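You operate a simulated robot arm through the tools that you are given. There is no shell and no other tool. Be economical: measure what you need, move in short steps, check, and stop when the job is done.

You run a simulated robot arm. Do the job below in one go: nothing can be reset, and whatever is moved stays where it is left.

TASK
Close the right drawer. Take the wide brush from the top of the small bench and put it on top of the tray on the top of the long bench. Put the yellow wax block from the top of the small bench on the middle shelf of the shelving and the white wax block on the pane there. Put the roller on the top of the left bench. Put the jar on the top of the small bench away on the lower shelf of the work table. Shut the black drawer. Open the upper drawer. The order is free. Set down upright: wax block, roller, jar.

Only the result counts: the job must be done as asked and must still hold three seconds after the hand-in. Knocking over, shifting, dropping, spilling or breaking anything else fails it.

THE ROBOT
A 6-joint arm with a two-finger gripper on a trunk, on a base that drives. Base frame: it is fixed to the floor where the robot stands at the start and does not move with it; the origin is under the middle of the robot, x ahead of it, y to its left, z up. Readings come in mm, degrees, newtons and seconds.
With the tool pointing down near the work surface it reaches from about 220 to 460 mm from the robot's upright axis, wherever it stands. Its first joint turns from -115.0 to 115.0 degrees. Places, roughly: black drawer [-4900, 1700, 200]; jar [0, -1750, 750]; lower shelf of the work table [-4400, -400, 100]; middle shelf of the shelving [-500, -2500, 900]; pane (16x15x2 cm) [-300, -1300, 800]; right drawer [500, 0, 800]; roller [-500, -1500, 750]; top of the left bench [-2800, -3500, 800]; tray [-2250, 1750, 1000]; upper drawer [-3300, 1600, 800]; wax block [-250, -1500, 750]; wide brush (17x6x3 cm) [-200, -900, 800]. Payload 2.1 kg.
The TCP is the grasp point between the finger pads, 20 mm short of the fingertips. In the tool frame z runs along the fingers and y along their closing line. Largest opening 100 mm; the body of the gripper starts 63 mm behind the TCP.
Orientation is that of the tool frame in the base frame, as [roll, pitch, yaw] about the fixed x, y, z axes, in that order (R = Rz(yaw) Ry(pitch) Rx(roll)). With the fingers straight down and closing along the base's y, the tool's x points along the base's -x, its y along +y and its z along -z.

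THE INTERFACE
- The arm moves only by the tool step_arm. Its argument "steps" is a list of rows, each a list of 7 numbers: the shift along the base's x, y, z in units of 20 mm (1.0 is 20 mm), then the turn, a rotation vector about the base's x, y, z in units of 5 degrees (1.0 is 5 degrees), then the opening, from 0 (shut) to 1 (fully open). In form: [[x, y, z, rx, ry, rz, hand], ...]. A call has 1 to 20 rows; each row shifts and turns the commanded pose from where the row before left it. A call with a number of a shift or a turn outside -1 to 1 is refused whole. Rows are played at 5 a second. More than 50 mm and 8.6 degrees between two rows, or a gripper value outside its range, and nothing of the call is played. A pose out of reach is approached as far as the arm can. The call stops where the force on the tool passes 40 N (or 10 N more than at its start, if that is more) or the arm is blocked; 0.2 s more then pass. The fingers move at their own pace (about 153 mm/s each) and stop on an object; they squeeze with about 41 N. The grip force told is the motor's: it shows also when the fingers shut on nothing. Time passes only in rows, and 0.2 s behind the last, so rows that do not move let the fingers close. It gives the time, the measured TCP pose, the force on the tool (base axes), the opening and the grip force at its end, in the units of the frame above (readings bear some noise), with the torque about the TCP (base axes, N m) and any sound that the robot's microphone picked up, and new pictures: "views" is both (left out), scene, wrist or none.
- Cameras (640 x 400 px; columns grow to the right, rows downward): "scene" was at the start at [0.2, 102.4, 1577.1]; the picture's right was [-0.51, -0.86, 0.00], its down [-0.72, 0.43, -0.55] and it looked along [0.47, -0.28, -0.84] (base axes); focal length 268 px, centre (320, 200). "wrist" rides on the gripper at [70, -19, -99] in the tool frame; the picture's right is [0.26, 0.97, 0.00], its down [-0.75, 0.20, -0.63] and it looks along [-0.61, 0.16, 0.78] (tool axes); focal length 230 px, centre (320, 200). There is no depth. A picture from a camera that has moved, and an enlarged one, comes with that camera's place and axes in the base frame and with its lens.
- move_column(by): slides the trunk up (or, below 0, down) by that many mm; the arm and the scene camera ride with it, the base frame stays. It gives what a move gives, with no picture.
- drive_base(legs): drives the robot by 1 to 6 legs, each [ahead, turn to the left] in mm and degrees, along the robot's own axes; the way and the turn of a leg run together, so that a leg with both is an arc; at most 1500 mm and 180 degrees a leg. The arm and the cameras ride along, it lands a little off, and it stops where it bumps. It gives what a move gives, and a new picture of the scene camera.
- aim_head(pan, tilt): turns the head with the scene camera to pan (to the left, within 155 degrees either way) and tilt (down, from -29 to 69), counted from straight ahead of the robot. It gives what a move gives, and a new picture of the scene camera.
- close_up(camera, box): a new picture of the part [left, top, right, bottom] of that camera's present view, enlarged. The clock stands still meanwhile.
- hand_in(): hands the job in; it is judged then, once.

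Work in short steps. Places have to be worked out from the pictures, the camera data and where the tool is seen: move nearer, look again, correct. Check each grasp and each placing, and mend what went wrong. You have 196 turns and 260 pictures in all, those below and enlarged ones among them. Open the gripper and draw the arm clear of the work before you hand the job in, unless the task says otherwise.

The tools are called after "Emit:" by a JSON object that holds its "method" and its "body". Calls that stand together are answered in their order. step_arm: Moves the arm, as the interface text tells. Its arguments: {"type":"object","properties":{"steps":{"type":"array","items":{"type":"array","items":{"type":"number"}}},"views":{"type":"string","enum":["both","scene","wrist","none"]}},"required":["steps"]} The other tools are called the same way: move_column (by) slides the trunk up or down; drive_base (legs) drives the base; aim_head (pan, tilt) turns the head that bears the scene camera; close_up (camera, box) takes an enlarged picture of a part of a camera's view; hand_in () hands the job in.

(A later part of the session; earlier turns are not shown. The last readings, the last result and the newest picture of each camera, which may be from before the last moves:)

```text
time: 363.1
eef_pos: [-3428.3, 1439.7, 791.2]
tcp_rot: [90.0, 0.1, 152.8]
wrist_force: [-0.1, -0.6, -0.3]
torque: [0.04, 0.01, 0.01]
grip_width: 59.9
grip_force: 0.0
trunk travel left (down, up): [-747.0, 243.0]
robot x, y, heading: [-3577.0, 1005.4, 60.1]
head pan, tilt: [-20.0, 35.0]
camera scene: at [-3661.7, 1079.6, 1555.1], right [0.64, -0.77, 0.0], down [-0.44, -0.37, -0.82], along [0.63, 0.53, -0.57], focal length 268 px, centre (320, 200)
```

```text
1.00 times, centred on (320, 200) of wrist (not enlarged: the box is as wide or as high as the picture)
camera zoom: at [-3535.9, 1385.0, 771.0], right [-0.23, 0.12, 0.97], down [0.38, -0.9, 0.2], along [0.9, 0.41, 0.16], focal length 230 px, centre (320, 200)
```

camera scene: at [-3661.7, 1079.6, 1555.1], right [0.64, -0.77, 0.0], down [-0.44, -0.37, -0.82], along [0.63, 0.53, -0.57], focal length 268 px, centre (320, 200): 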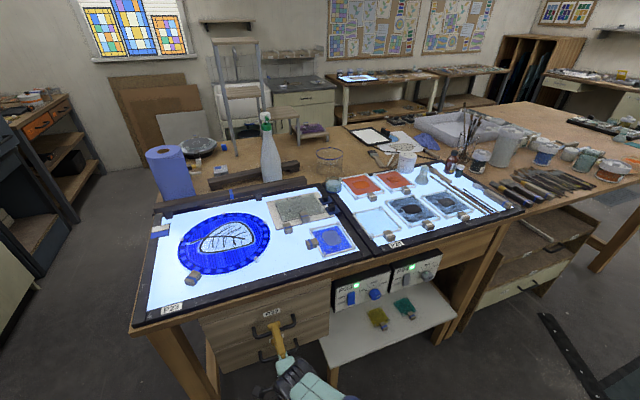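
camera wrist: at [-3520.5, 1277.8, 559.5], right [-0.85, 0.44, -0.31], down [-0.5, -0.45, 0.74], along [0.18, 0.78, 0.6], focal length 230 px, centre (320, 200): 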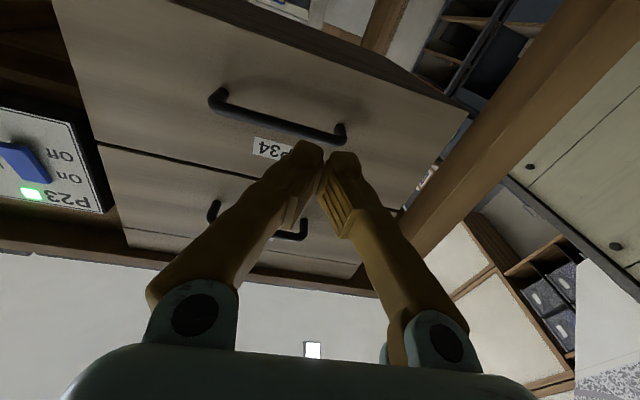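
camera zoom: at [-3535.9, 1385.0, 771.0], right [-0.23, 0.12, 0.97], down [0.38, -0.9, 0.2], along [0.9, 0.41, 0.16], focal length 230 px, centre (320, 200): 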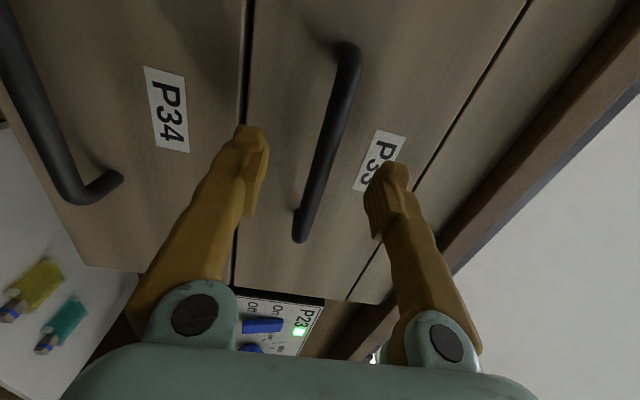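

Advance 30 mm along the tool, raising 4 mm.

Emit:
{"method": "step_arm", "body": {"steps": [[0.18, 0.36, 0.1, 0, 0, 0, 0.6], [0.18, 0.36, 0.1, 0, 0, 0, 0.6], [0.18, 0.36, 0, 0, 0, 0, 0.6], [0.18, 0.36, 0, 0, 0, 0, 0.6]], "views": "wrist"}}

```text
time: 364.1
eef_pos: [-3415.8, 1466.0, 795.4]
tcp_rot: [90.0, 0.1, 152.8]
wrist_force: [-5.8, -10.0, 1.1]
torque: [0.01, 0.11, -0.06]
grip_width: 59.9
grip_force: 0.0
trunk travel left (down, up): [-747.0, 243.0]
robot x, y, heading: [-3576.2, 1009.6, 59.8]
head pan, tilt: [-20.0, 35.0]
camera wrist: at [-3522.3, 1412.3, 775.6], right [-0.23, 0.12, 0.97], down [0.38, -0.9, 0.2], along [0.9, 0.41, 0.16], focal length 230 px, centre (320, 200)
```

wrist: 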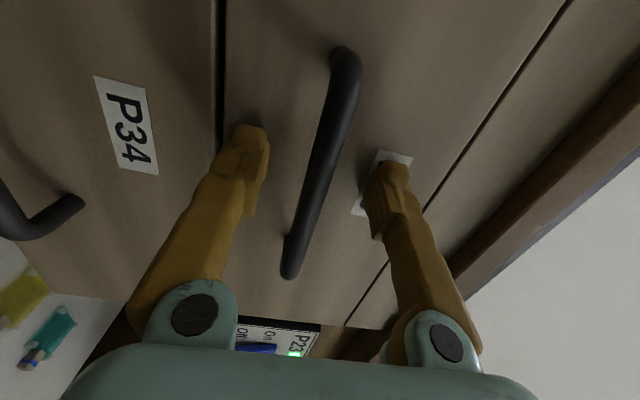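

Fingertips touch the face; the bar is at pad level. Back 3 mm and close.

Emit:
{"method": "step_arm", "body": {"steps": [[-0.08, -0.14, 0, 0, 0, 0, 0.6], [0, 0, 0, 0, 0, 0, 0.1], [0, 0, 0, 0, 0, 0, 0], [0, 0, 0, 0, 0, 0, 0]], "views": "wrist"}}

```text
time: 365.1
eef_pos: [-3414.4, 1467.2, 792.0]
tcp_rot: [90.3, 0.1, 152.7]
wrist_force: [-1.4, -0.8, -11.7]
torque: [0.11, -0.11, -0.02]
grip_width: 0.2
grip_force: 29.5
trunk travel left (down, up): [-747.0, 243.0]
robot x, y, heading: [-3580.2, 1008.4, 59.6]
head pan, tilt: [-20.0, 35.0]
camera wrist: at [-3522.5, 1412.4, 773.2], right [-0.23, 0.12, 0.97], down [0.38, -0.9, 0.21], along [0.9, 0.41, 0.16], focal length 230 px, centre (320, 200)
```

wrist: 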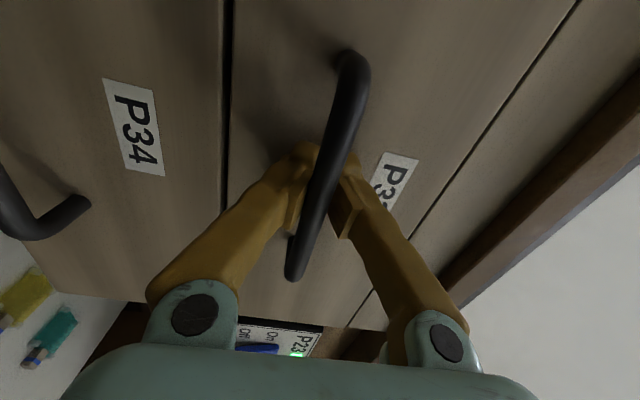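

The fingertips have closed behind the bar, hooking it. Pull straight out (-d) with the arm.

Emit:
{"method": "step_arm", "body": {"steps": [[-0.3, -0.52, 0, 0, 0, 0, 0], [-0.3, -0.52, 0, 0, 0, 0, 0], [-0.35, -0.61, 0, 0, 0, 0, 0], [-0.35, -0.61, 0, 0, 0, 0, 0], [-0.35, -0.61, 0, 0, 0, 0, 0], [-0.35, -0.61, 0, 0, 0, 0, 0]], "views": "both"}}

```text
time: 366.6
eef_pos: [-3455.8, 1397.7, 792.3]
tcp_rot: [90.3, 0.1, 152.8]
wrist_force: [1.3, -2.2, -16.0]
torque: [0.17, -0.15, 0.01]
grip_width: 0.1
grip_force: 29.9
trunk travel left (down, up): [-747.0, 243.0]
robot x, y, heading: [-3578.2, 1010.9, 59.9]
head pan, tilt: [-20.0, 35.0]
camera scene: at [-3660.3, 1083.0, 1554.9], right [0.64, -0.77, 0.0], down [-0.44, -0.37, -0.82], along [0.63, 0.52, -0.57], focal length 268 px, centre (320, 200)
camera wrist: at [-3562.6, 1342.1, 773.3], right [-0.23, 0.12, 0.97], down [0.38, -0.9, 0.2], along [0.9, 0.41, 0.16], focal length 230 px, centre (320, 200)
```

scene: 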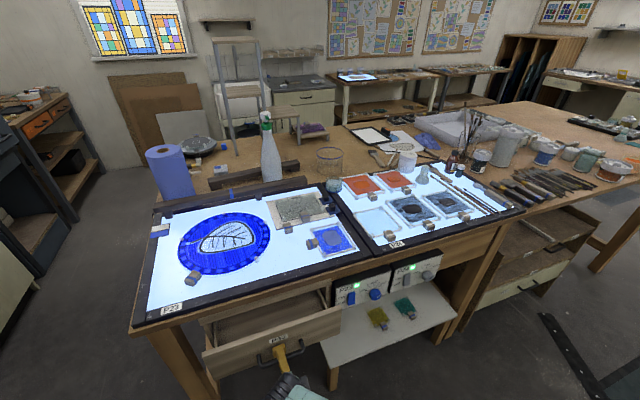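
wrist: 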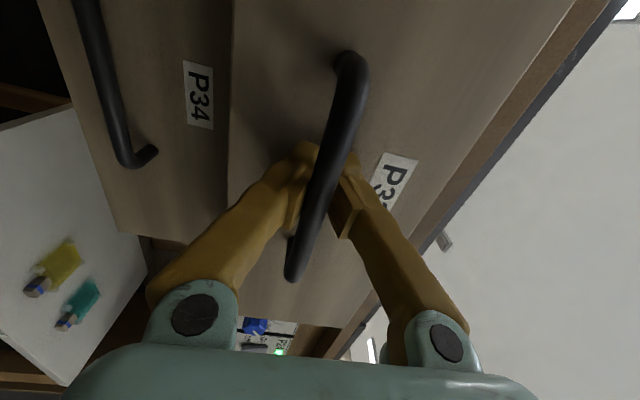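

It is opening well (80 mm). Pull another 150 mm by backing the base.

Emit:
{"method": "drive_base", "body": {"legs": [[-140, 0]]}}

```text
time: 367.9
eef_pos: [-3526.4, 1274.9, 792.6]
tcp_rot: [90.4, 0.1, 152.9]
wrist_force: [2.0, -0.2, -19.6]
torque: [0.22, -0.15, -0.11]
grip_width: 0.0
grip_force: 30.1
trunk travel left (down, up): [-747.0, 243.0]
robot x, y, heading: [-3649.3, 885.8, 60.0]
head pan, tilt: [-20.0, 35.0]
camera scene: at [-3730.6, 961.4, 1555.0], right [0.64, -0.77, 0.0], down [-0.44, -0.37, -0.82], along [0.63, 0.52, -0.58], focal length 268 px, centre (320, 200)
```

scene: 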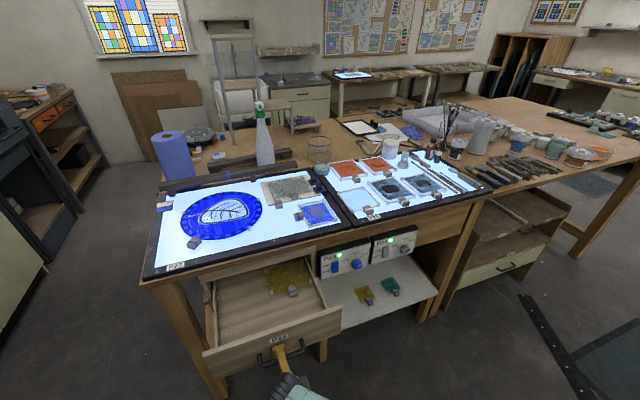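

Open ~220 mm. Try another 50 mm to come near full travel.

Emit:
{"method": "drive_base", "body": {"legs": [[-50, 0]]}}

```text
time: 368.8
eef_pos: [-3551.8, 1231.9, 790.4]
tcp_rot: [90.3, 0.1, 152.8]
wrist_force: [2.0, -0.3, -23.2]
torque: [0.17, -0.18, -0.02]
grip_width: 0.0
grip_force: 29.7
trunk travel left (down, up): [-747.0, 243.0]
robot x, y, heading: [-3676.1, 838.1, 59.8]
head pan, tilt: [-20.0, 35.0]
camera scene: at [-3756.1, 918.2, 1554.8], right [0.64, -0.77, 0.0], down [-0.44, -0.37, -0.82], along [0.63, 0.52, -0.58], focal length 268 px, centre (320, 200)
```

scene: 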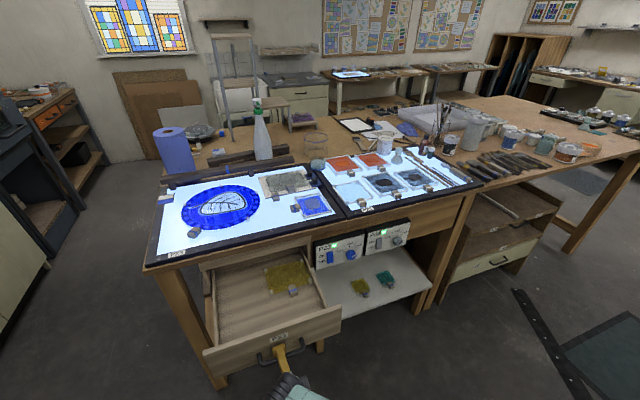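

Open about 270 mm. Release the handle and back away.

Emit:
{"method": "step_arm", "body": {"steps": [[0, 0, 0, 0, 0, 0, 0.6], [0, 0, 0, 0, 0, 0, 0.6], [0, 0, 0, 0, 0, 0, 0.6]], "views": "wrist"}}

```text
time: 369.6
eef_pos: [-3551.5, 1230.1, 792.5]
tcp_rot: [90.4, 0.0, 152.8]
wrist_force: [0.3, 0.2, -0.2]
torque: [0.03, 0.01, 0.03]
grip_width: 60.0
grip_force: 0.1
trunk travel left (down, up): [-747.0, 243.0]
robot x, y, heading: [-3674.7, 843.0, 59.8]
head pan, tilt: [-20.0, 35.0]
camera wrist: at [-3659.0, 1175.4, 773.7], right [-0.23, 0.12, 0.97], down [0.38, -0.9, 0.2], along [0.9, 0.41, 0.16], focal length 230 px, centre (320, 200)
```

wrist: 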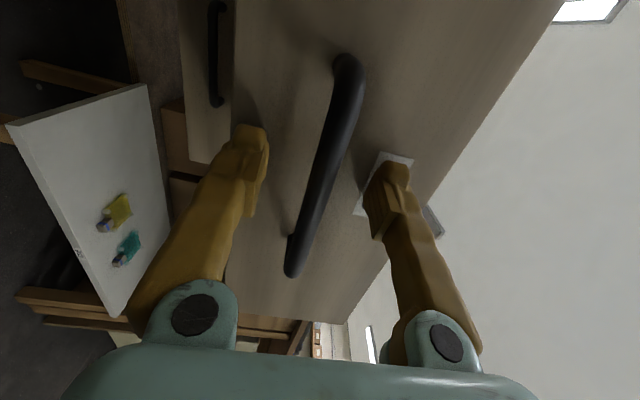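

Released. I back away, and zoom in on the long bench top to identify the tray.

Emit:
{"method": "drive_base", "body": {"legs": [[-200, 0]]}}

Emit:
{"method": "close_up", "body": {"camera": "scene", "box": [290, 100, 490, 225]}}

```text
time: 371.2
eef_pos: [-3653.1, 1057.3, 792.6]
tcp_rot: [90.2, 0.1, 152.9]
wrist_force: [0.4, 0.5, 0.4]
torque: [0.01, -0.04, 0.04]
grip_width: 60.1
grip_force: 0.0
trunk travel left (down, up): [-747.0, 243.0]
robot x, y, heading: [-3775.1, 670.0, 60.1]
head pan, tilt: [-20.0, 35.0]
camera scene: at [-3857.7, 741.3, 1555.0], right [0.64, -0.77, 0.0], down [-0.44, -0.37, -0.82], along [0.63, 0.53, -0.57], focal length 268 px, centre (320, 200)
```

scene: 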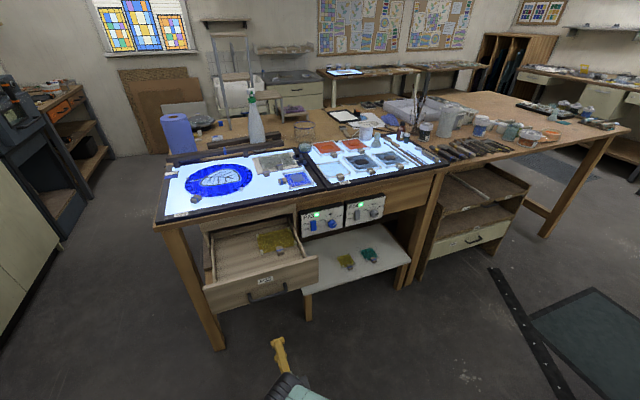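

```text
3.20 times, centred on (390, 162) of scene
camera zoom: at [-3857.7, 741.3, 1555.0], right [0.64, -0.77, 0.0], down [-0.44, -0.37, -0.82], along [0.63, 0.53, -0.57], focal length 857 px, centre (96, 320)
```

zoom: 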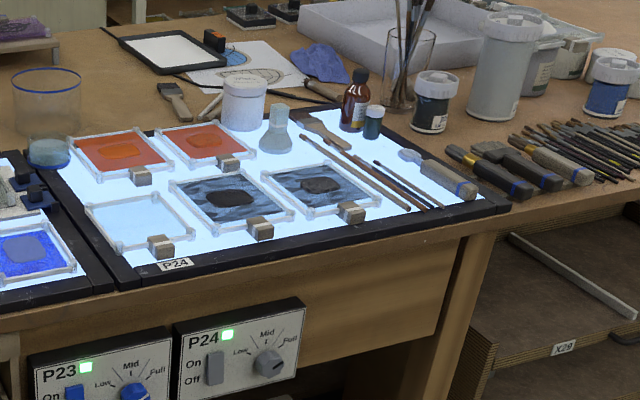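

The black-rimmed white tray at ≈(-2257,1864) (near the bench's back edge) fits the given place. I restore the hand to pointing down, then go for the brush.

Emit:
{"method": "step_arm", "body": {"steps": [[0, 0, 0, -0.446, -0.868, 0, 0.5], [0, 0, 0, -0.446, -0.868, 0, 0.5], [0, 0, 0, -0.446, -0.868, 0, 0.5], [0, 0, 0, -0.446, -0.868, 0, 0.5], [0, 0, 0, -0.446, -0.868, 0, 0.5], [0, 0, 0, -0.446, -0.868, 0, 0.5], [0, 0, 0, -0.446, -0.868, 0, 0.5], [0, 0, 0, -0.446, -0.868, 0, 0.5], [0, 0, 0, -0.446, -0.868, 0, 0.5], [0, 0, 0, -0.446, -0.868, 0, 0.5], [0, 0, 0, -0.446, -0.868, 0, 0.5], [0, 0, 0, -0.446, -0.868, 0, 0.5], [0, 0, 0, -0.446, -0.868, 0, 0.5], [0, 0, 0, -0.446, -0.868, 0, 0.5], [0, 0, 0, -0.446, -0.868, 0, 0.5], [0, 0, 0, -0.446, -0.868, 0, 0.5], [0, 0, 0, -0.446, -0.868, 0, 0.5], [0, 0, 0, -0.446, -0.868, 0, 0.5], [0, 0, 0, -0.2, -0.4, 0, 0.5]], "views": "none"}}

Emit:
{"method": "step_arm", "body": {"steps": [[0, 0, 0, -0.889, 0.457, 0, 0.5], [0, 0, 0, -0.889, 0.457, 0, 0.5], [0, 0, 0, -0.889, 0.457, 0, 0.5], [0, 0, 0, -0.889, 0.457, 0, 0.5], [0, 0, 0, -0.889, 0.457, 0, 0.5], [0, 0, 0, -0.889, 0.457, 0, 0.5], [0, 0, 0, -0.889, 0.457, 0, 0.5], [0, 0, 0, -0.889, 0.457, 0, 0.5], [0, 0, 0, -0.889, 0.457, 0, 0.5], [0, 0, 0, -0.889, 0.457, 0, 0.5], [0, 0, 0, -0.889, 0.457, 0, 0.5], [0, 0, 0, -0.889, 0.457, 0, 0.5], [0, 0, 0, -0.889, 0.457, 0, 0.5], [0, 0, 0, -0.889, 0.457, 0, 0.5], [0, 0, 0, -0.889, 0.457, 0, 0.5], [0, 0, 0, -0.889, 0.457, 0, 0.5], [0, 0, 0, -0.889, 0.457, 0, 0.5], [0, 0, 0, -0.889, 0.457, 0, 0.5]], "views": "none"}}

Emit:
{"method": "move_column", "body": {"by": 180}}

```text
time: 375.2
eef_pos: [-3652.7, 1056.6, 791.6]
tcp_rot: [-101.4, 89.8, -38.9]
wrist_force: [-0.1, 0.9, 0.2]
torque: [0.02, -0.02, -0.02]
grip_width: 50.2
grip_force: 0.0
trunk travel left (down, up): [-747.0, 243.0]
robot x, y, heading: [-3771.3, 666.3, 59.9]
head pan, tilt: [-20.0, 35.0]
```

```text
time: 379.0
eef_pos: [-3663.3, 1078.2, 795.2]
tcp_rot: [175.7, 17.4, -117.1]
wrist_force: [-0.1, 0.7, 0.6]
torque: [-0.02, -0.01, 0.01]
grip_width: 49.7
grip_force: 0.1
out of reach, approached as far as the arm can: row 15, 16, 17, 18
trunk travel left (down, up): [-747.0, 243.0]
robot x, y, heading: [-3774.2, 668.5, 59.8]
head pan, tilt: [-20.0, 35.0]
```

```text
time: 381.0
eef_pos: [-3661.1, 1077.3, 975.4]
tcp_rot: [175.5, 17.4, -117.3]
wrist_force: [-0.2, 0.0, 0.0]
torque: [0.02, 0.0, 0.03]
grip_width: 50.0
grip_force: 0.1
trunk travel left (down, up): [-927.0, 63.0]
robot x, y, heading: [-3773.9, 669.1, 60.2]
head pan, tilt: [-20.0, 35.0]
```

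Finish levelling the hand while pulling in a little.

Emit:
{"method": "step_arm", "body": {"steps": [[-0.3, -0.52, -0.5, 0, 0, 0, 0.45], [-0.3, -0.52, -0.5, 0, 0, 0, 0.45], [-0.3, -0.52, 0, -0.88, 0.196, 0, 0.45], [-0.3, -0.52, 0, -0.88, 0.196, 0, 0.45], [0, 0, 0, -0.88, 0.196, 0, 0.45], [0, 0, 0, -0.88, 0.196, 0, 0.45]], "views": "none"}}

Emit:
{"method": "drive_base", "body": {"legs": [[0, -73], [1066, 0], [0, -14], [1450, 0]]}}

Emit:
{"method": "aim_head", "body": {"pan": 0, "tilt": 30}}

```text
time: 382.4
eef_pos: [-3686.2, 1035.0, 955.8]
tcp_rot: [-179.8, -0.1, -116.5]
wrist_force: [0.0, 0.0, -0.1]
torque: [0.01, -0.03, 0.02]
grip_width: 45.0
grip_force: 0.1
out of reach, approached as far as the arm can: row 1
trunk travel left (down, up): [-927.0, 63.0]
robot x, y, heading: [-3776.9, 667.1, 60.2]
head pan, tilt: [-20.0, 35.0]
```

```text
time: 398.7
eef_pos: [-1071.5, -284.8, 956.7]
tcp_rot: [-179.9, 0.0, 157.1]
wrist_force: [0.5, -0.3, -0.2]
torque: [0.0, -0.01, 0.01]
grip_width: 45.0
grip_force: 0.1
trunk travel left (down, up): [-927.0, 63.0]
robot x, y, heading: [-1441.2, -222.4, -26.2]
head pan, tilt: [-20.0, 35.0]
camera scene: at [-1374.9, -133.9, 1735.0], right [-0.72, -0.69, 0.0], down [-0.4, 0.41, -0.82], along [0.57, -0.59, -0.57], focal length 268 px, centre (320, 200)
```

scene: 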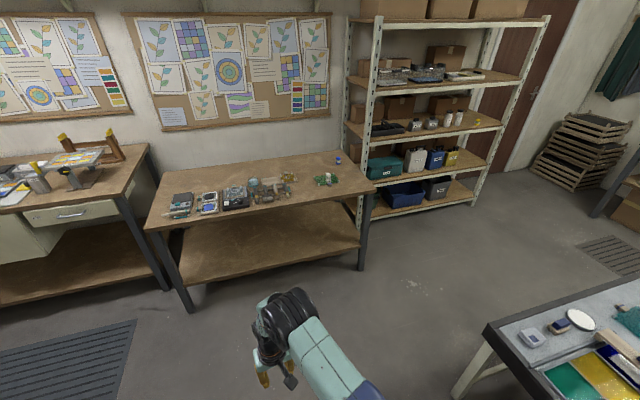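

```text
time: 399.5
eef_pos: [-1070.8, -284.7, 955.5]
tcp_rot: [-179.9, -0.1, 157.1]
wrist_force: [0.1, 0.0, -0.6]
torque: [0.02, 0.01, 0.02]
grip_width: 44.9
grip_force: 0.0
trunk travel left (down, up): [-927.0, 63.0]
robot x, y, heading: [-1445.6, -221.6, -26.4]
head pan, tilt: [0.0, 30.0]
camera scene: at [-1354.1, -110.8, 1742.8], right [-0.45, -0.9, 0.0], down [-0.45, 0.22, -0.87], along [0.78, -0.39, -0.5], focal length 268 px, centre (320, 200)
```

scene: 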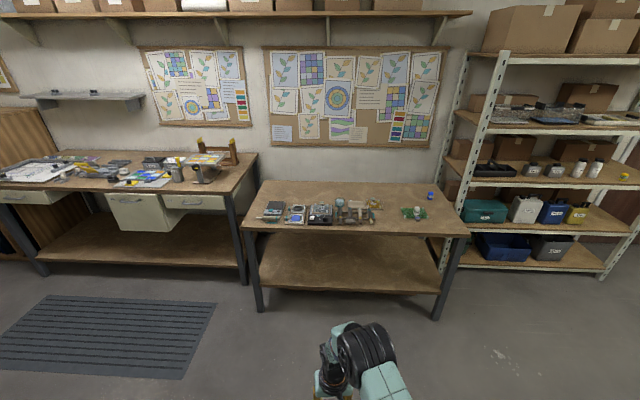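

All seen from here looks in order. Approach the small bench in front of the brushes.

Emit:
{"method": "drive_base", "body": {"legs": [[0, -7.9], [1010, 0], [0, 4.7]]}}

Emit:
{"method": "aim_head", "body": {"pan": 15, "tilt": 55}}

Emit:
{"method": "close_up", "body": {"camera": "wrist", "box": [0, 0, 640, 400]}}

```text
time: 405.8
eef_pos: [-245.1, -878.4, 955.2]
tcp_rot: [-179.9, -0.1, 153.5]
wrist_force: [-0.2, 0.2, 0.6]
torque: [0.0, -0.01, 0.02]
grip_width: 45.1
grip_force: 0.1
trunk travel left (down, up): [-927.0, 63.0]
robot x, y, heading: [-613.5, -790.6, -29.7]
head pan, tilt: [0.0, 30.0]
camera scene: at [-517.6, -687.6, 1742.9], right [-0.5, -0.87, 0.0], down [-0.43, 0.25, -0.87], along [0.75, -0.43, -0.5], focal length 268 px, centre (320, 200)
```

scene: 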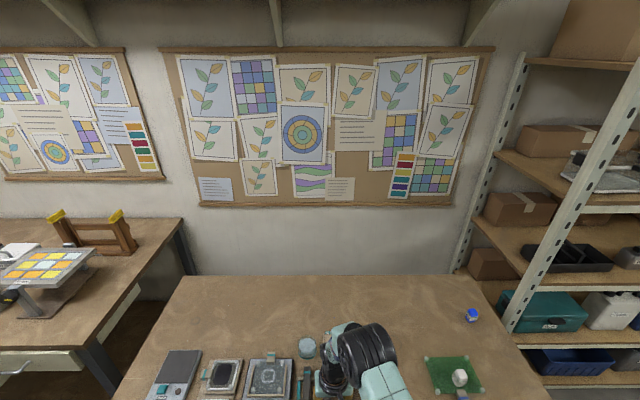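

```text
time: 406.7
eef_pos: [-245.8, -877.8, 955.1]
tcp_rot: [-179.9, 0.0, 153.5]
wrist_force: [-0.5, 0.7, 0.1]
torque: [0.01, 0.01, 0.0]
grip_width: 45.0
grip_force: 0.0
trunk travel left (down, up): [-927.0, 63.0]
robot x, y, heading: [-609.8, -786.1, -29.7]
head pan, tilt: [15.0, 55.0]
camera scene: at [-526.4, -659.4, 1706.8], right [-0.26, -0.97, 0.0], down [-0.79, 0.21, -0.57], along [0.55, -0.15, -0.82], focal length 268 px, centre (320, 200)
```

scene: 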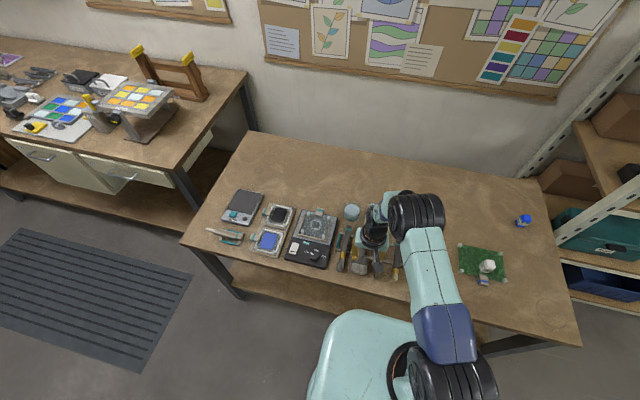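

```text
1.00 times, centred on (320, 200) of wrist (not enlarged: the box is as wide or as high as the picture)
camera zoom: at [-316.8, -861.0, 1054.5], right [0.2, 0.98, 0.0], down [0.76, -0.15, 0.63], along [0.62, -0.13, -0.78], focal length 230 px, centre (320, 200)
```

zoom: 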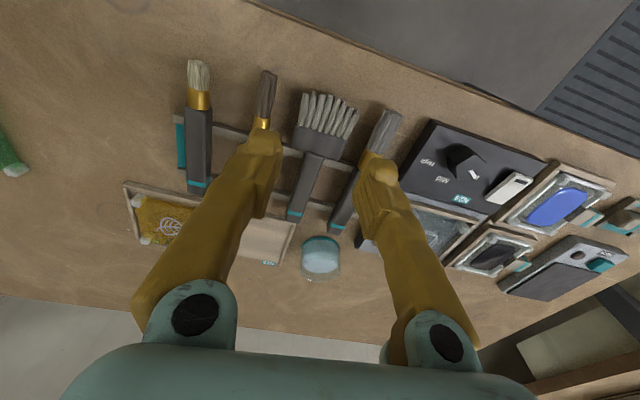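

The wide brush's handle is clear: grip point ≈(-173,-903), angle -31°. Move the base 35 mm closer and position the hand above.

Emit:
{"method": "drive_base", "body": {"legs": [[35, 0]]}}

Emit:
{"method": "step_arm", "body": {"steps": [[0.7, -0.13, -0.8, 0, 0, -1, 0.45], [0.7, -0.13, -0.9, 0, 0, 0, 0.45], [0.7, -0.13, -0.9, 0, 0, 0, 0.45], [0, 0, -0.9, 0, 0, 0, 0.45]], "views": "wrist"}}

```text
time: 407.6
eef_pos: [-220.6, -891.5, 957.9]
tcp_rot: [-179.9, 0.4, 153.6]
wrist_force: [0.8, 0.4, 0.0]
torque: [-0.02, -0.03, 0.01]
grip_width: 45.1
grip_force: 0.0
trunk travel left (down, up): [-927.0, 63.0]
robot x, y, heading: [-588.8, -809.7, -30.1]
head pan, tilt: [15.0, 55.0]
camera scene: at [-504.3, -672.1, 1706.8], right [-0.26, -0.97, 0.0], down [-0.79, 0.21, -0.58], along [0.56, -0.15, -0.82], focal length 268 px, centre (320, 200)
```

scene: 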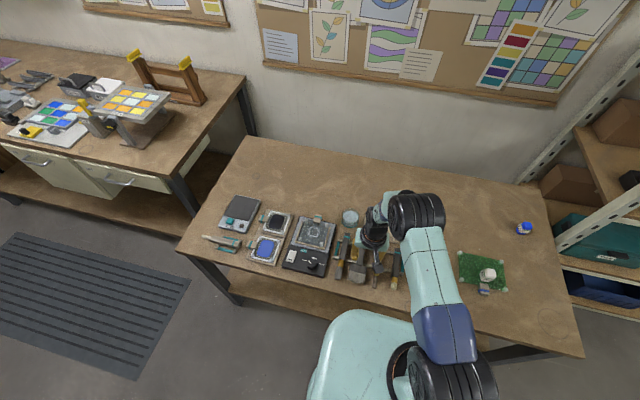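

```text
time: 408.6
eef_pos: [-175.1, -902.4, 885.9]
tcp_rot: [-179.9, 0.0, 148.5]
wrist_force: [-0.4, 0.7, 0.0]
torque: [-0.02, -0.02, 0.0]
grip_width: 45.2
grip_force: 0.0
trunk travel left (down, up): [-927.0, 63.0]
robot x, y, heading: [-585.5, -806.4, -29.7]
head pan, tilt: [15.0, 55.0]
camera wrist: at [-243.1, -880.3, 984.0], right [0.28, 0.96, 0.0], down [0.75, -0.22, 0.63], along [0.6, -0.18, -0.78], focal length 230 px, centre (320, 200)
```

wrist: 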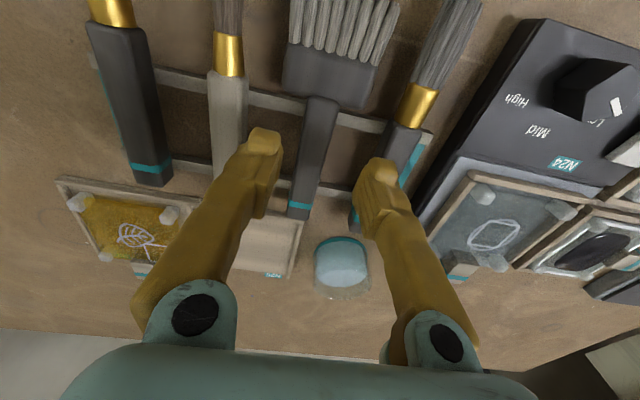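

Nearly centred; shift 6 mm and lower to ≈850.

Emit:
{"method": "step_arm", "body": {"steps": [[-0.08, -0.28, -0.6, 0, 0, 0, 0.45], [0, 0, -0.6, 0, 0, 0, 0.45], [0, 0, -0.6, 0, 0, 0, 0.45]], "views": "wrist"}}

```text
time: 409.4
eef_pos: [-177.8, -907.7, 850.3]
tcp_rot: [-179.9, 0.1, 148.6]
wrist_force: [-1.0, -0.3, 0.1]
torque: [0.01, -0.01, -0.03]
grip_width: 45.2
grip_force: 0.1
trunk travel left (down, up): [-927.0, 63.0]
robot x, y, heading: [-584.7, -808.1, -29.7]
head pan, tilt: [15.0, 55.0]
camera wrist: at [-246.0, -885.0, 948.7], right [0.28, 0.96, 0.0], down [0.74, -0.22, 0.63], along [0.6, -0.18, -0.78], focal length 230 px, centre (320, 200)
```

wrist: 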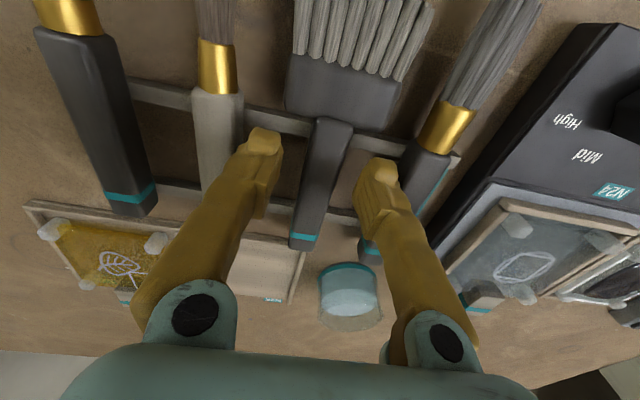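

Lower 16 mm and close.

Emit:
{"method": "step_arm", "body": {"steps": [[0, 0, -0.4, 0, 0, 0, 0.45], [0, 0, -0.4, 0, 0, 0, 0.45], [0, 0, 0, 0, 0, 0, 0.1], [0, 0, 0, 0, 0, 0, 0], [0, 0, 0, 0, 0, 0, 0]], "views": "wrist"}}

```text
time: 410.6
eef_pos: [-184.3, -906.9, 838.2]
tcp_rot: [-179.9, 0.0, 148.6]
wrist_force: [-0.5, 0.9, -0.9]
torque: [0.01, -0.03, 0.04]
grip_width: 20.4
grip_force: 41.2
out of reach, approached as far as the arm can: row 1, 2
trunk travel left (down, up): [-927.0, 63.0]
robot x, y, heading: [-580.5, -806.7, -30.0]
head pan, tilt: [15.0, 55.0]
camera wrist: at [-252.6, -883.9, 937.4], right [0.28, 0.96, 0.0], down [0.75, -0.22, 0.63], along [0.6, -0.18, -0.78], focal length 230 px, centre (320, 200)
```

wrist: 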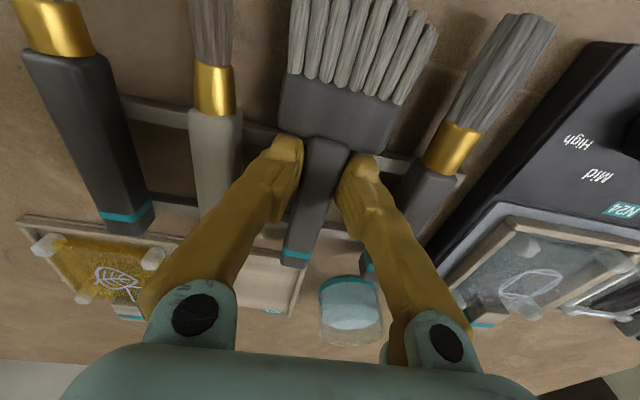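

Brush gripped (20 mm). Lift by the trunk.

Emit:
{"method": "move_column", "body": {"by": 60}}

Emit:
{"method": "close_up", "body": {"camera": "wrist", "box": [0, 0, 640, 400]}}

```text
time: 411.6
eef_pos: [-182.9, -906.2, 899.1]
tcp_rot: [-179.9, 0.1, 148.6]
wrist_force: [1.2, 0.2, -2.0]
torque: [0.0, -0.01, 0.03]
grip_width: 20.8
grip_force: 40.8
trunk travel left (down, up): [-987.0, 3.0]
robot x, y, heading: [-584.8, -807.9, -29.9]
head pan, tilt: [15.0, 55.0]
```

```text
1.00 times, centred on (320, 200) of wrist (not enlarged: the box is as wide or as high as the picture)
camera zoom: at [-252.4, -884.0, 997.4], right [0.28, 0.96, 0.0], down [0.75, -0.22, 0.63], along [0.6, -0.18, -0.78], focal length 230 px, centre (320, 200)
```

zoom: 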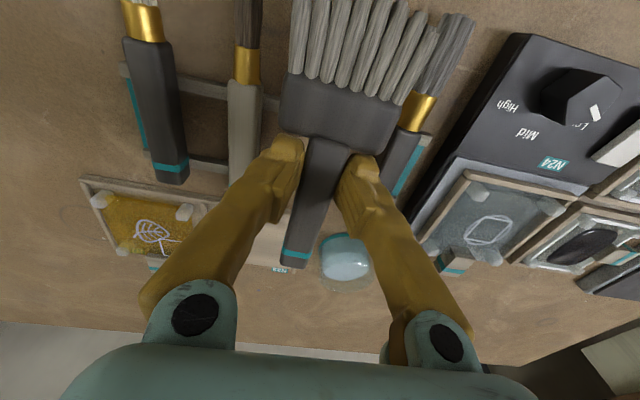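

Brush lifted cleanly. Raise and retract, then drive around the long bench to its back side.

Emit:
{"method": "step_arm", "body": {"steps": [[-0.4, 0.1, 0.6, 0, 0, 0, 0], [-0.6, 0.15, 1, 0, 0, 0, 0], [-0.6, 0.15, 1, 0, 0, 0, 0], [-0.6, 0.15, 1, 0, 0, 0, 0], [-0.6, 0.15, 1, 0, 0, 0, 0], [-0.6, 0.15, 1, 0, 0, 0, 0], [0, 0, 1, 0, 0, 0, 0], [0, 0, 1, 0, 0, 0, 0]], "views": "wrist"}}

Emit:
{"method": "drive_base", "body": {"legs": [[-350, 0], [0, 94.8], [1125, 0], [1125, 0], [0, 85.2]]}}

Emit:
{"method": "aim_head", "body": {"pan": 10, "tilt": 30}}

```text
time: 413.4
eef_pos: [-250.4, -889.4, 1051.1]
tcp_rot: [179.9, 0.1, 148.6]
wrist_force: [0.1, -0.2, 0.0]
torque: [0.01, 0.01, 0.0]
grip_width: 20.7
grip_force: 40.6
trunk travel left (down, up): [-987.0, 3.0]
robot x, y, heading: [-583.3, -807.1, -29.7]
head pan, tilt: [15.0, 55.0]
camera wrist: at [-320.7, -867.0, 1150.0], right [0.28, 0.96, 0.0], down [0.74, -0.22, 0.63], along [0.6, -0.18, -0.78], focal length 230 px, centre (320, 200)
```

wrist: 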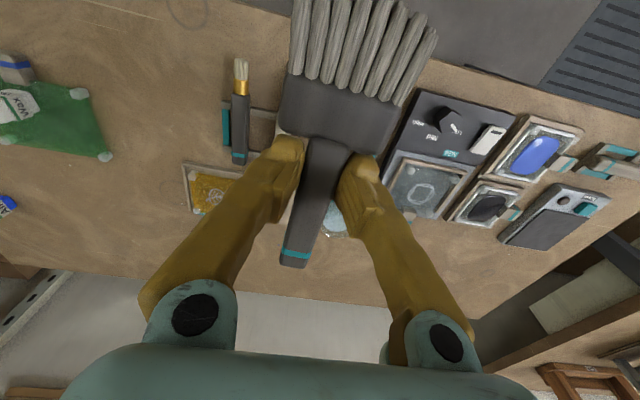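

```text
time: 433.9
eef_pos: [-244.2, 1477.4, 1051.0]
tcp_rot: [-179.9, 0.1, -31.5]
wrist_force: [-0.7, -0.2, -1.5]
torque: [0.01, -0.02, -0.01]
grip_width: 20.9
grip_force: 41.1
trunk travel left (down, up): [-987.0, 3.0]
robot x, y, heading: [85.8, 1392.6, 150.2]
head pan, tilt: [15.0, 55.0]
camera scene: at [-0.8, 1261.9, 1766.8], right [0.26, 0.97, 0.0], down [0.79, -0.21, -0.57], along [-0.55, 0.15, -0.82], focal length 268 px, centre (320, 200)
```

scene: 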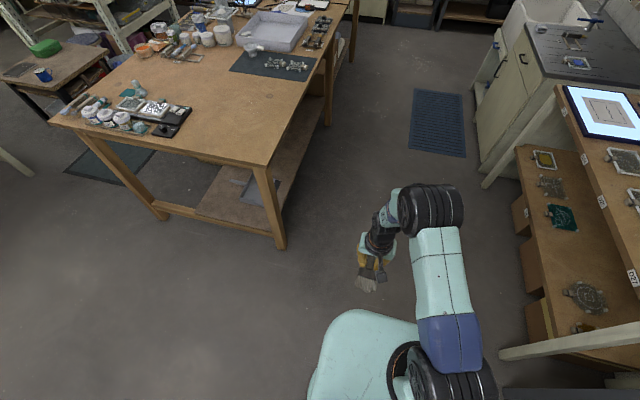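

```text
time: 434.8
eef_pos: [-244.9, 1477.4, 1051.5]
tcp_rot: [-179.9, 0.0, -31.4]
wrist_force: [0.4, -0.3, -2.1]
torque: [0.01, -0.04, 0.01]
grip_width: 20.3
grip_force: 40.5
trunk travel left (down, up): [-987.0, 3.0]
robot x, y, heading: [86.7, 1397.0, 150.1]
head pan, tilt: [10.0, 30.0]
camera scene: at [-16.1, 1273.8, 1802.7], right [0.34, 0.94, 0.0], down [0.47, -0.17, -0.87], along [-0.81, 0.29, -0.5], focal length 268 px, centre (320, 200)
```

scene: 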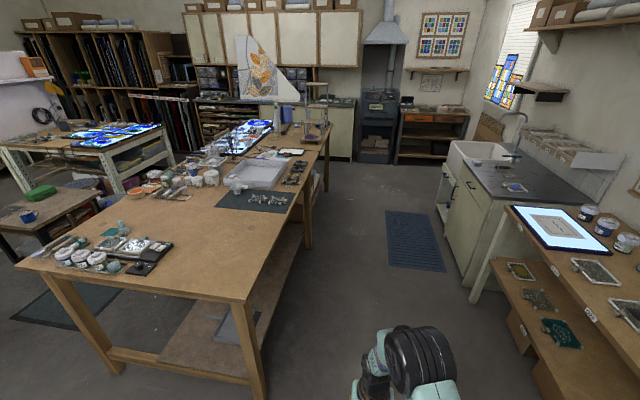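

The aisle is clear. Drive along it and turn to face the bench's back.

Emit:
{"method": "drive_base", "body": {"legs": [[1130, 0], [1120, 0], [0, 90]]}}

Emit:
{"method": "aim_head", "body": {"pan": 5, "tilt": 50}}

```text
time: 449.7
eef_pos: [-1939.9, 2176.9, 1051.1]
tcp_rot: [-180.0, 0.1, 59.1]
wrist_force: [0.7, -0.7, -0.6]
torque: [-0.02, 0.03, 0.01]
grip_width: 20.6
grip_force: 41.4
trunk travel left (down, up): [-987.0, 3.0]
robot x, y, heading: [-1859.4, 2510.3, -119.4]
head pan, tilt: [10.0, 30.0]
camera scene: at [-1739.8, 2406.5, 1802.8], right [-0.94, 0.33, 0.0], down [0.17, 0.47, -0.87], along [-0.29, -0.82, -0.5], focal length 268 px, centre (320, 200)
```

scene: 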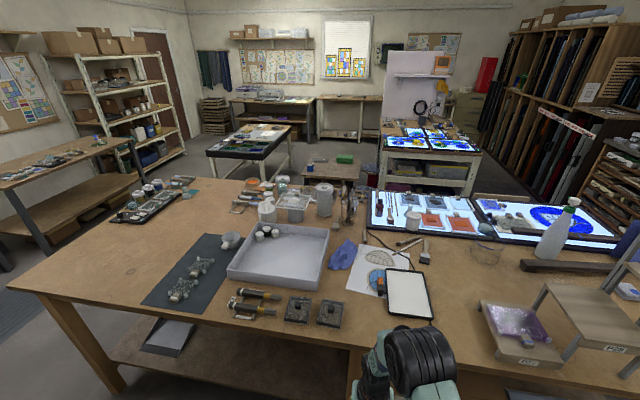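

```text
time: 450.6
eef_pos: [-1937.7, 2178.0, 1051.1]
tcp_rot: [-180.0, 0.2, 59.0]
wrist_force: [0.4, 0.0, -1.7]
torque: [0.0, -0.01, 0.02]
grip_width: 20.7
grip_force: 40.5
trunk travel left (down, up): [-987.0, 3.0]
robot x, y, heading: [-1862.6, 2515.4, -119.2]
head pan, tilt: [5.0, 50.0]
camera scene: at [-1741.3, 2421.8, 1773.3], right [-0.91, 0.41, 0.0], down [0.32, 0.7, -0.64], along [-0.27, -0.59, -0.77], focal length 268 px, centre (320, 200)
```

scene: 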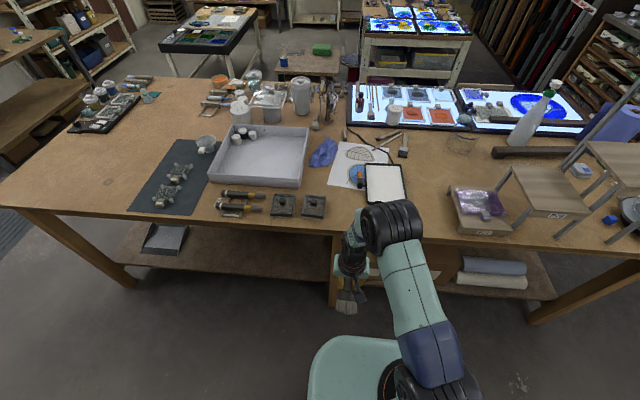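

Emit:
{"method": "close_up", "body": {"camera": "scene", "box": [320, 130, 440, 220]}}

```text
4.44 times, centred on (380, 175) of scene
camera zoom: at [-1741.3, 2421.8, 1773.3], right [-0.91, 0.41, 0.0], down [0.32, 0.7, -0.64], along [-0.27, -0.59, -0.77], focal length 1191 px, centre (53, 311)
```

zoom: 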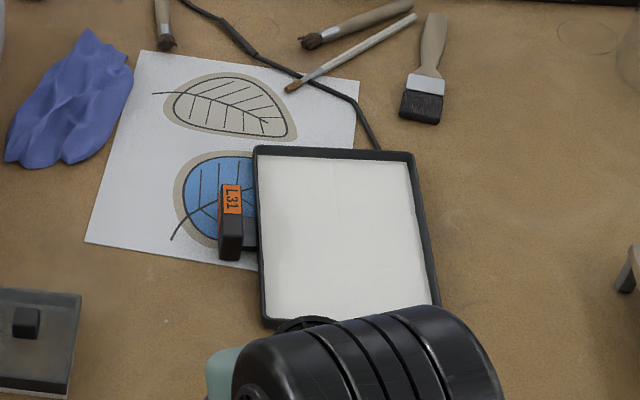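

The tray (black rim, label tab) spans ≈160×230 mm, centre ≈(-2323,1814), long side along my approach. I approach to ~250 mm from the bench edge, aligned with it.

Emit:
{"method": "drive_base", "body": {"legs": [[0, -10.9], [318, 0], [0, 10.5]]}}

Emit:
{"method": "aim_head", "body": {"pan": -10, "tilt": 60}}

```text
time: 454.1
eef_pos: [-2146.4, 1936.8, 1051.0]
tcp_rot: [-179.8, 0.0, 58.6]
wrist_force: [1.2, -0.6, -1.2]
torque: [0.0, 0.03, 0.01]
grip_width: 20.4
grip_force: 40.8
trunk travel left (down, up): [-987.0, 3.0]
robot x, y, heading: [-2066.2, 2264.7, -119.7]
head pan, tilt: [5.0, 50.0]
camera scene: at [-1947.9, 2178.9, 1773.3], right [-0.91, 0.42, 0.0], down [0.32, 0.7, -0.64], along [-0.27, -0.58, -0.77], focal length 268 px, centre (320, 200)
```

scene: 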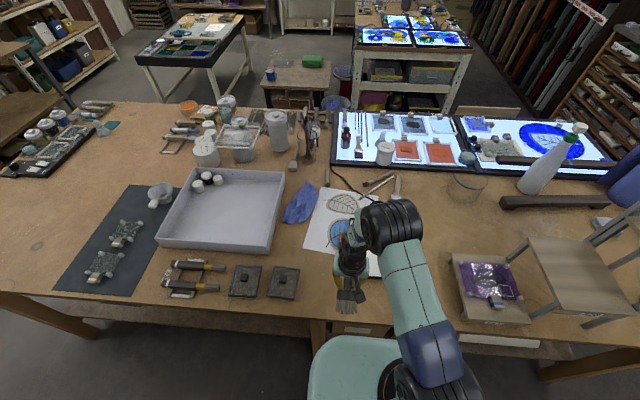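

```text
time: 454.9
eef_pos: [-2147.2, 1936.7, 1050.5]
tcp_rot: [-179.8, 0.1, 58.6]
wrist_force: [-0.5, 0.5, -0.8]
torque: [0.0, -0.02, -0.01]
grip_width: 20.6
grip_force: 40.8
trunk travel left (down, up): [-987.0, 3.0]
robot x, y, heading: [-2061.4, 2267.1, -120.2]
head pan, tilt: [-10.0, 60.0]
camera scene: at [-1957.1, 2197.7, 1760.7], right [-0.77, 0.64, 0.0], down [0.55, 0.67, -0.5], along [-0.32, -0.38, -0.87], focal length 268 px, centre (320, 200)
```

scene: 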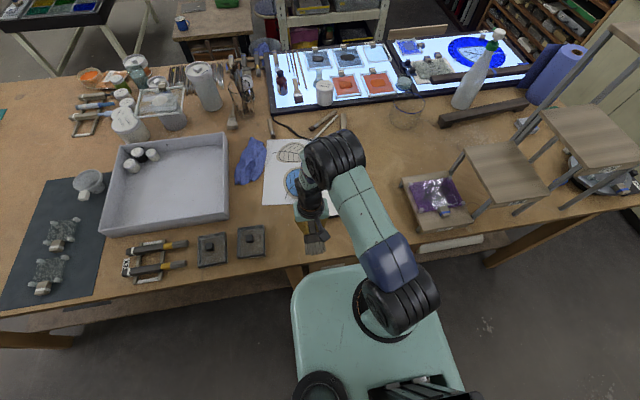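

Emit:
{"method": "close_up", "body": {"camera": "wrist", "box": [0, 0, 640, 400]}}

```text
1.00 times, centred on (320, 200) of wrist (not enlarged: the box is as wide or as high as the picture)
camera zoom: at [-2125.8, 2007.3, 1149.7], right [0.96, -0.28, 0.0], down [-0.22, -0.75, 0.63], along [-0.18, -0.6, -0.78], focal length 230 px, centre (320, 200)
```

zoom: 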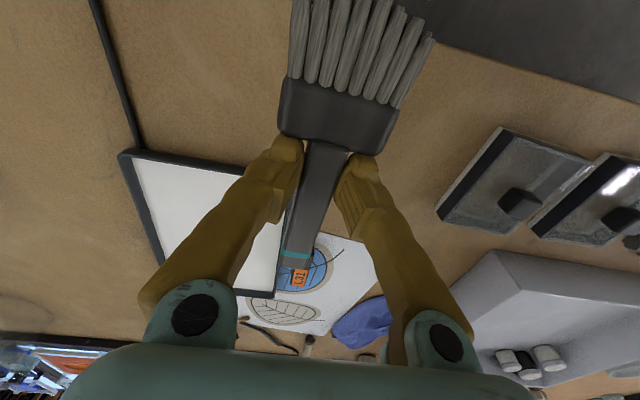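

The tray is consistent: centre (-2326,1814). I edge the base 20 mm closer and move the brush over the tray's nearer part.

Emit:
{"method": "drive_base", "body": {"legs": [[20, 0]]}}

Emit:
{"method": "step_arm", "body": {"steps": [[-0.97, -0.49, 0, 0, 0, 0.3, 0], [-0.97, -0.49, 0, 0, 0, 0, 0], [-0.97, -0.49, 0, 0, 0, 0, 0], [-0.97, -0.49, 0, 0, 0, 0, 0], [-0.97, -0.49, -0.3, 0, 0, 0, 0], [-0.97, -0.49, -0.4, 0, 0, 0, 0], [-0.97, -0.49, -0.5, 0, 0, 0, 0], [-0.97, -0.49, -0.5, 0, 0, 0, 0]], "views": "both"}}

```text
time: 455.7
eef_pos: [-2153.9, 1922.8, 1051.8]
tcp_rot: [-179.9, 0.3, 58.7]
wrist_force: [0.9, 0.2, -0.8]
torque: [-0.05, 0.01, -0.03]
grip_width: 20.9
grip_force: 40.7
trunk travel left (down, up): [-987.0, 3.0]
robot x, y, heading: [-2075.8, 2253.4, -119.8]
head pan, tilt: [-10.0, 60.0]
camera scene: at [-1963.5, 2186.8, 1760.7], right [-0.77, 0.64, 0.0], down [0.55, 0.66, -0.5], along [-0.32, -0.39, -0.86], focal length 268 px, centre (320, 200)
```

scene: 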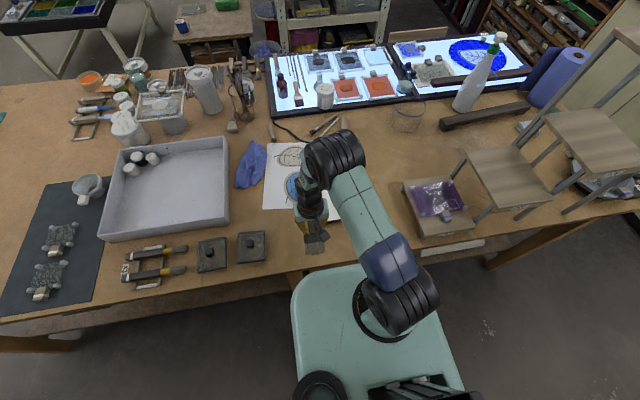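

```text
time: 457.5
eef_pos: [-2308.9, 1848.2, 1019.1]
tcp_rot: [-179.9, -0.1, 60.3]
wrist_force: [-0.6, 0.0, 0.9]
torque: [0.03, -0.02, -0.01]
grip_width: 20.5
grip_force: 40.5
out of reach, approached as far as the arm can: row 8
trunk travel left (down, up): [-987.0, 3.0]
robot x, y, heading: [-2074.7, 2248.0, -119.9]
head pan, tilt: [-10.0, 60.0]
camera scene: at [-1968.2, 2180.4, 1760.8], right [-0.77, 0.64, 0.0], down [0.55, 0.67, -0.5], along [-0.32, -0.38, -0.87], focal length 268 px, centre (320, 200)
camera wrist: at [-2290.7, 1918.4, 1117.0], right [0.97, -0.26, 0.0], down [-0.2, -0.75, 0.63], along [-0.16, -0.61, -0.78], focal length 230 px, centre (320, 200)
```

scene: 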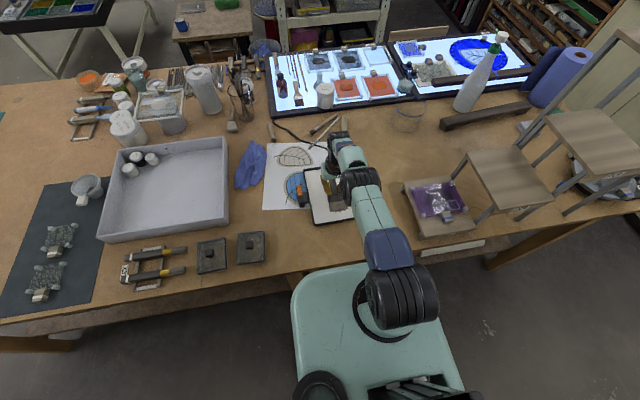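
wrist: 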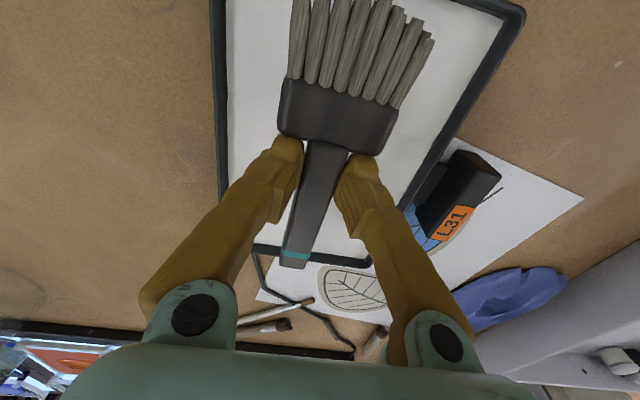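

The brush is right above the tray. Lower with the trunk.

Emit:
{"method": "move_column", "body": {"by": -38}}

Emit:
{"method": "move_column", "body": {"by": -6}}

Emit:
{"method": "close_up", "body": {"camera": "wrist", "box": [0, 0, 640, 400]}}

```text
time: 458.3
eef_pos: [-2307.9, 1848.0, 983.6]
tcp_rot: [-179.9, 0.3, 60.1]
wrist_force: [-0.2, -0.4, 29.3]
torque: [0.51, -0.35, 0.05]
grip_width: 20.6
grip_force: 40.8
trunk travel left (down, up): [-949.0, 41.0]
robot x, y, heading: [-2074.1, 2252.3, -119.6]
head pan, tilt: [-10.0, 60.0]
```

```text
time: 458.9
eef_pos: [-2308.5, 1848.4, 976.6]
tcp_rot: [-179.9, 0.4, 60.3]
wrist_force: [-2.8, -3.7, 35.2]
torque: [-0.29, 0.11, 0.04]
grip_width: 20.7
grip_force: 40.8
trunk travel left (down, up): [-943.0, 47.0]
robot x, y, heading: [-2077.5, 2249.8, -119.8]
head pan, tilt: [-10.0, 60.0]
```

```text
1.00 times, centred on (320, 200) of wrist (not enlarged: the box is as wide or as high as the picture)
camera zoom: at [-2288.6, 1921.1, 1075.5], right [0.97, -0.26, 0.0], down [-0.2, -0.75, 0.64], along [-0.17, -0.61, -0.77], focal length 230 px, centre (320, 200)
```

zoom: 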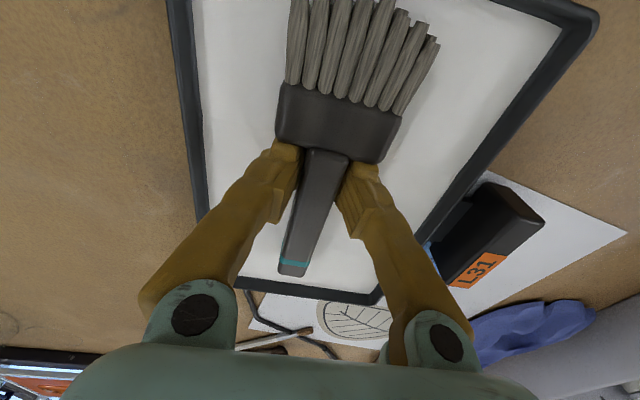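

Contact; the brush lies within the tray. Release and rise.

Emit:
{"method": "step_arm", "body": {"steps": [[0, 0, 0.05, 0, 0, 0, 0.4], [0, 0, 0, 0, 0, 0, 0.5], [0, 0, 0, 0, 0, 0, 0.5]], "views": "none"}}

Emit:
{"method": "move_column", "body": {"by": 46}}

Emit:
{"method": "step_arm", "body": {"steps": [[0.5, 0.8, 0.8, 0, 0, 0, 0.5], [0.5, 0.8, 0.8, 0, 0, 0, 0.5], [0.5, 0.8, 0.8, 0, 0, 0, 0.5], [0.5, 0.8, 0.5, 0, 0, 0, 0.5], [0.5, 0.8, 0.5, 0, 0, 0, 0.5]], "views": "both"}}

```text
time: 459.7
eef_pos: [-2308.6, 1849.4, 975.7]
tcp_rot: [-179.9, 0.0, 60.1]
wrist_force: [-0.7, 1.2, 4.6]
torque: [-0.01, -0.15, -0.02]
grip_width: 49.1
grip_force: 0.1
trunk travel left (down, up): [-943.0, 47.0]
robot x, y, heading: [-2078.7, 2249.0, -119.8]
head pan, tilt: [-10.0, 60.0]
```

```text
time: 460.5
eef_pos: [-2308.7, 1846.6, 1022.3]
tcp_rot: [-179.9, 0.0, 60.3]
wrist_force: [0.0, 0.0, 0.3]
torque: [0.01, -0.01, 0.02]
grip_width: 49.9
grip_force: 0.1
trunk travel left (down, up): [-989.0, 1.0]
robot x, y, heading: [-2077.8, 2251.1, -119.9]
head pan, tilt: [-10.0, 60.0]
```

```text
time: 461.7
eef_pos: [-2257.0, 1927.3, 1090.4]
tcp_rot: [-179.9, 0.1, 60.3]
wrist_force: [-0.1, -0.2, -0.4]
torque: [0.0, -0.02, 0.0]
grip_width: 50.1
grip_force: 0.1
trunk travel left (down, up): [-989.0, 1.0]
robot x, y, heading: [-2077.0, 2252.2, -119.8]
head pan, tilt: [-10.0, 60.0]
camera scene: at [-1966.5, 2181.9, 1762.7], right [-0.77, 0.64, 0.0], down [0.55, 0.67, -0.5], along [-0.32, -0.38, -0.87], focal length 268 px, centre (320, 200)
camera wrist: at [-2239.3, 1999.0, 1188.8], right [0.97, -0.26, 0.0], down [-0.2, -0.75, 0.63], along [-0.16, -0.61, -0.78], focal length 230 px, centre (320, 200)
```

scene: 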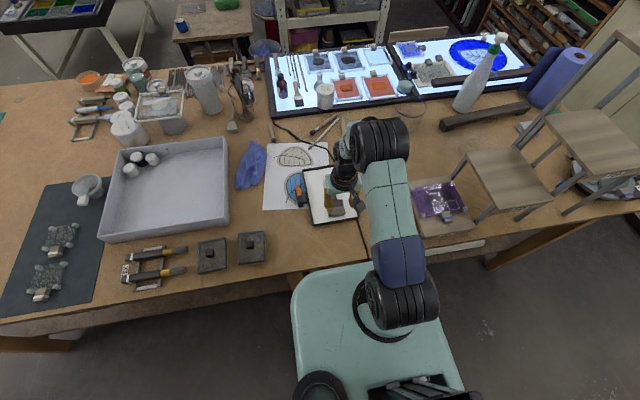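
wrist: 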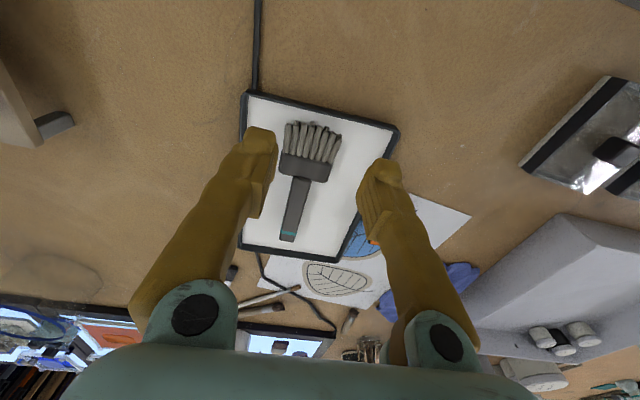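

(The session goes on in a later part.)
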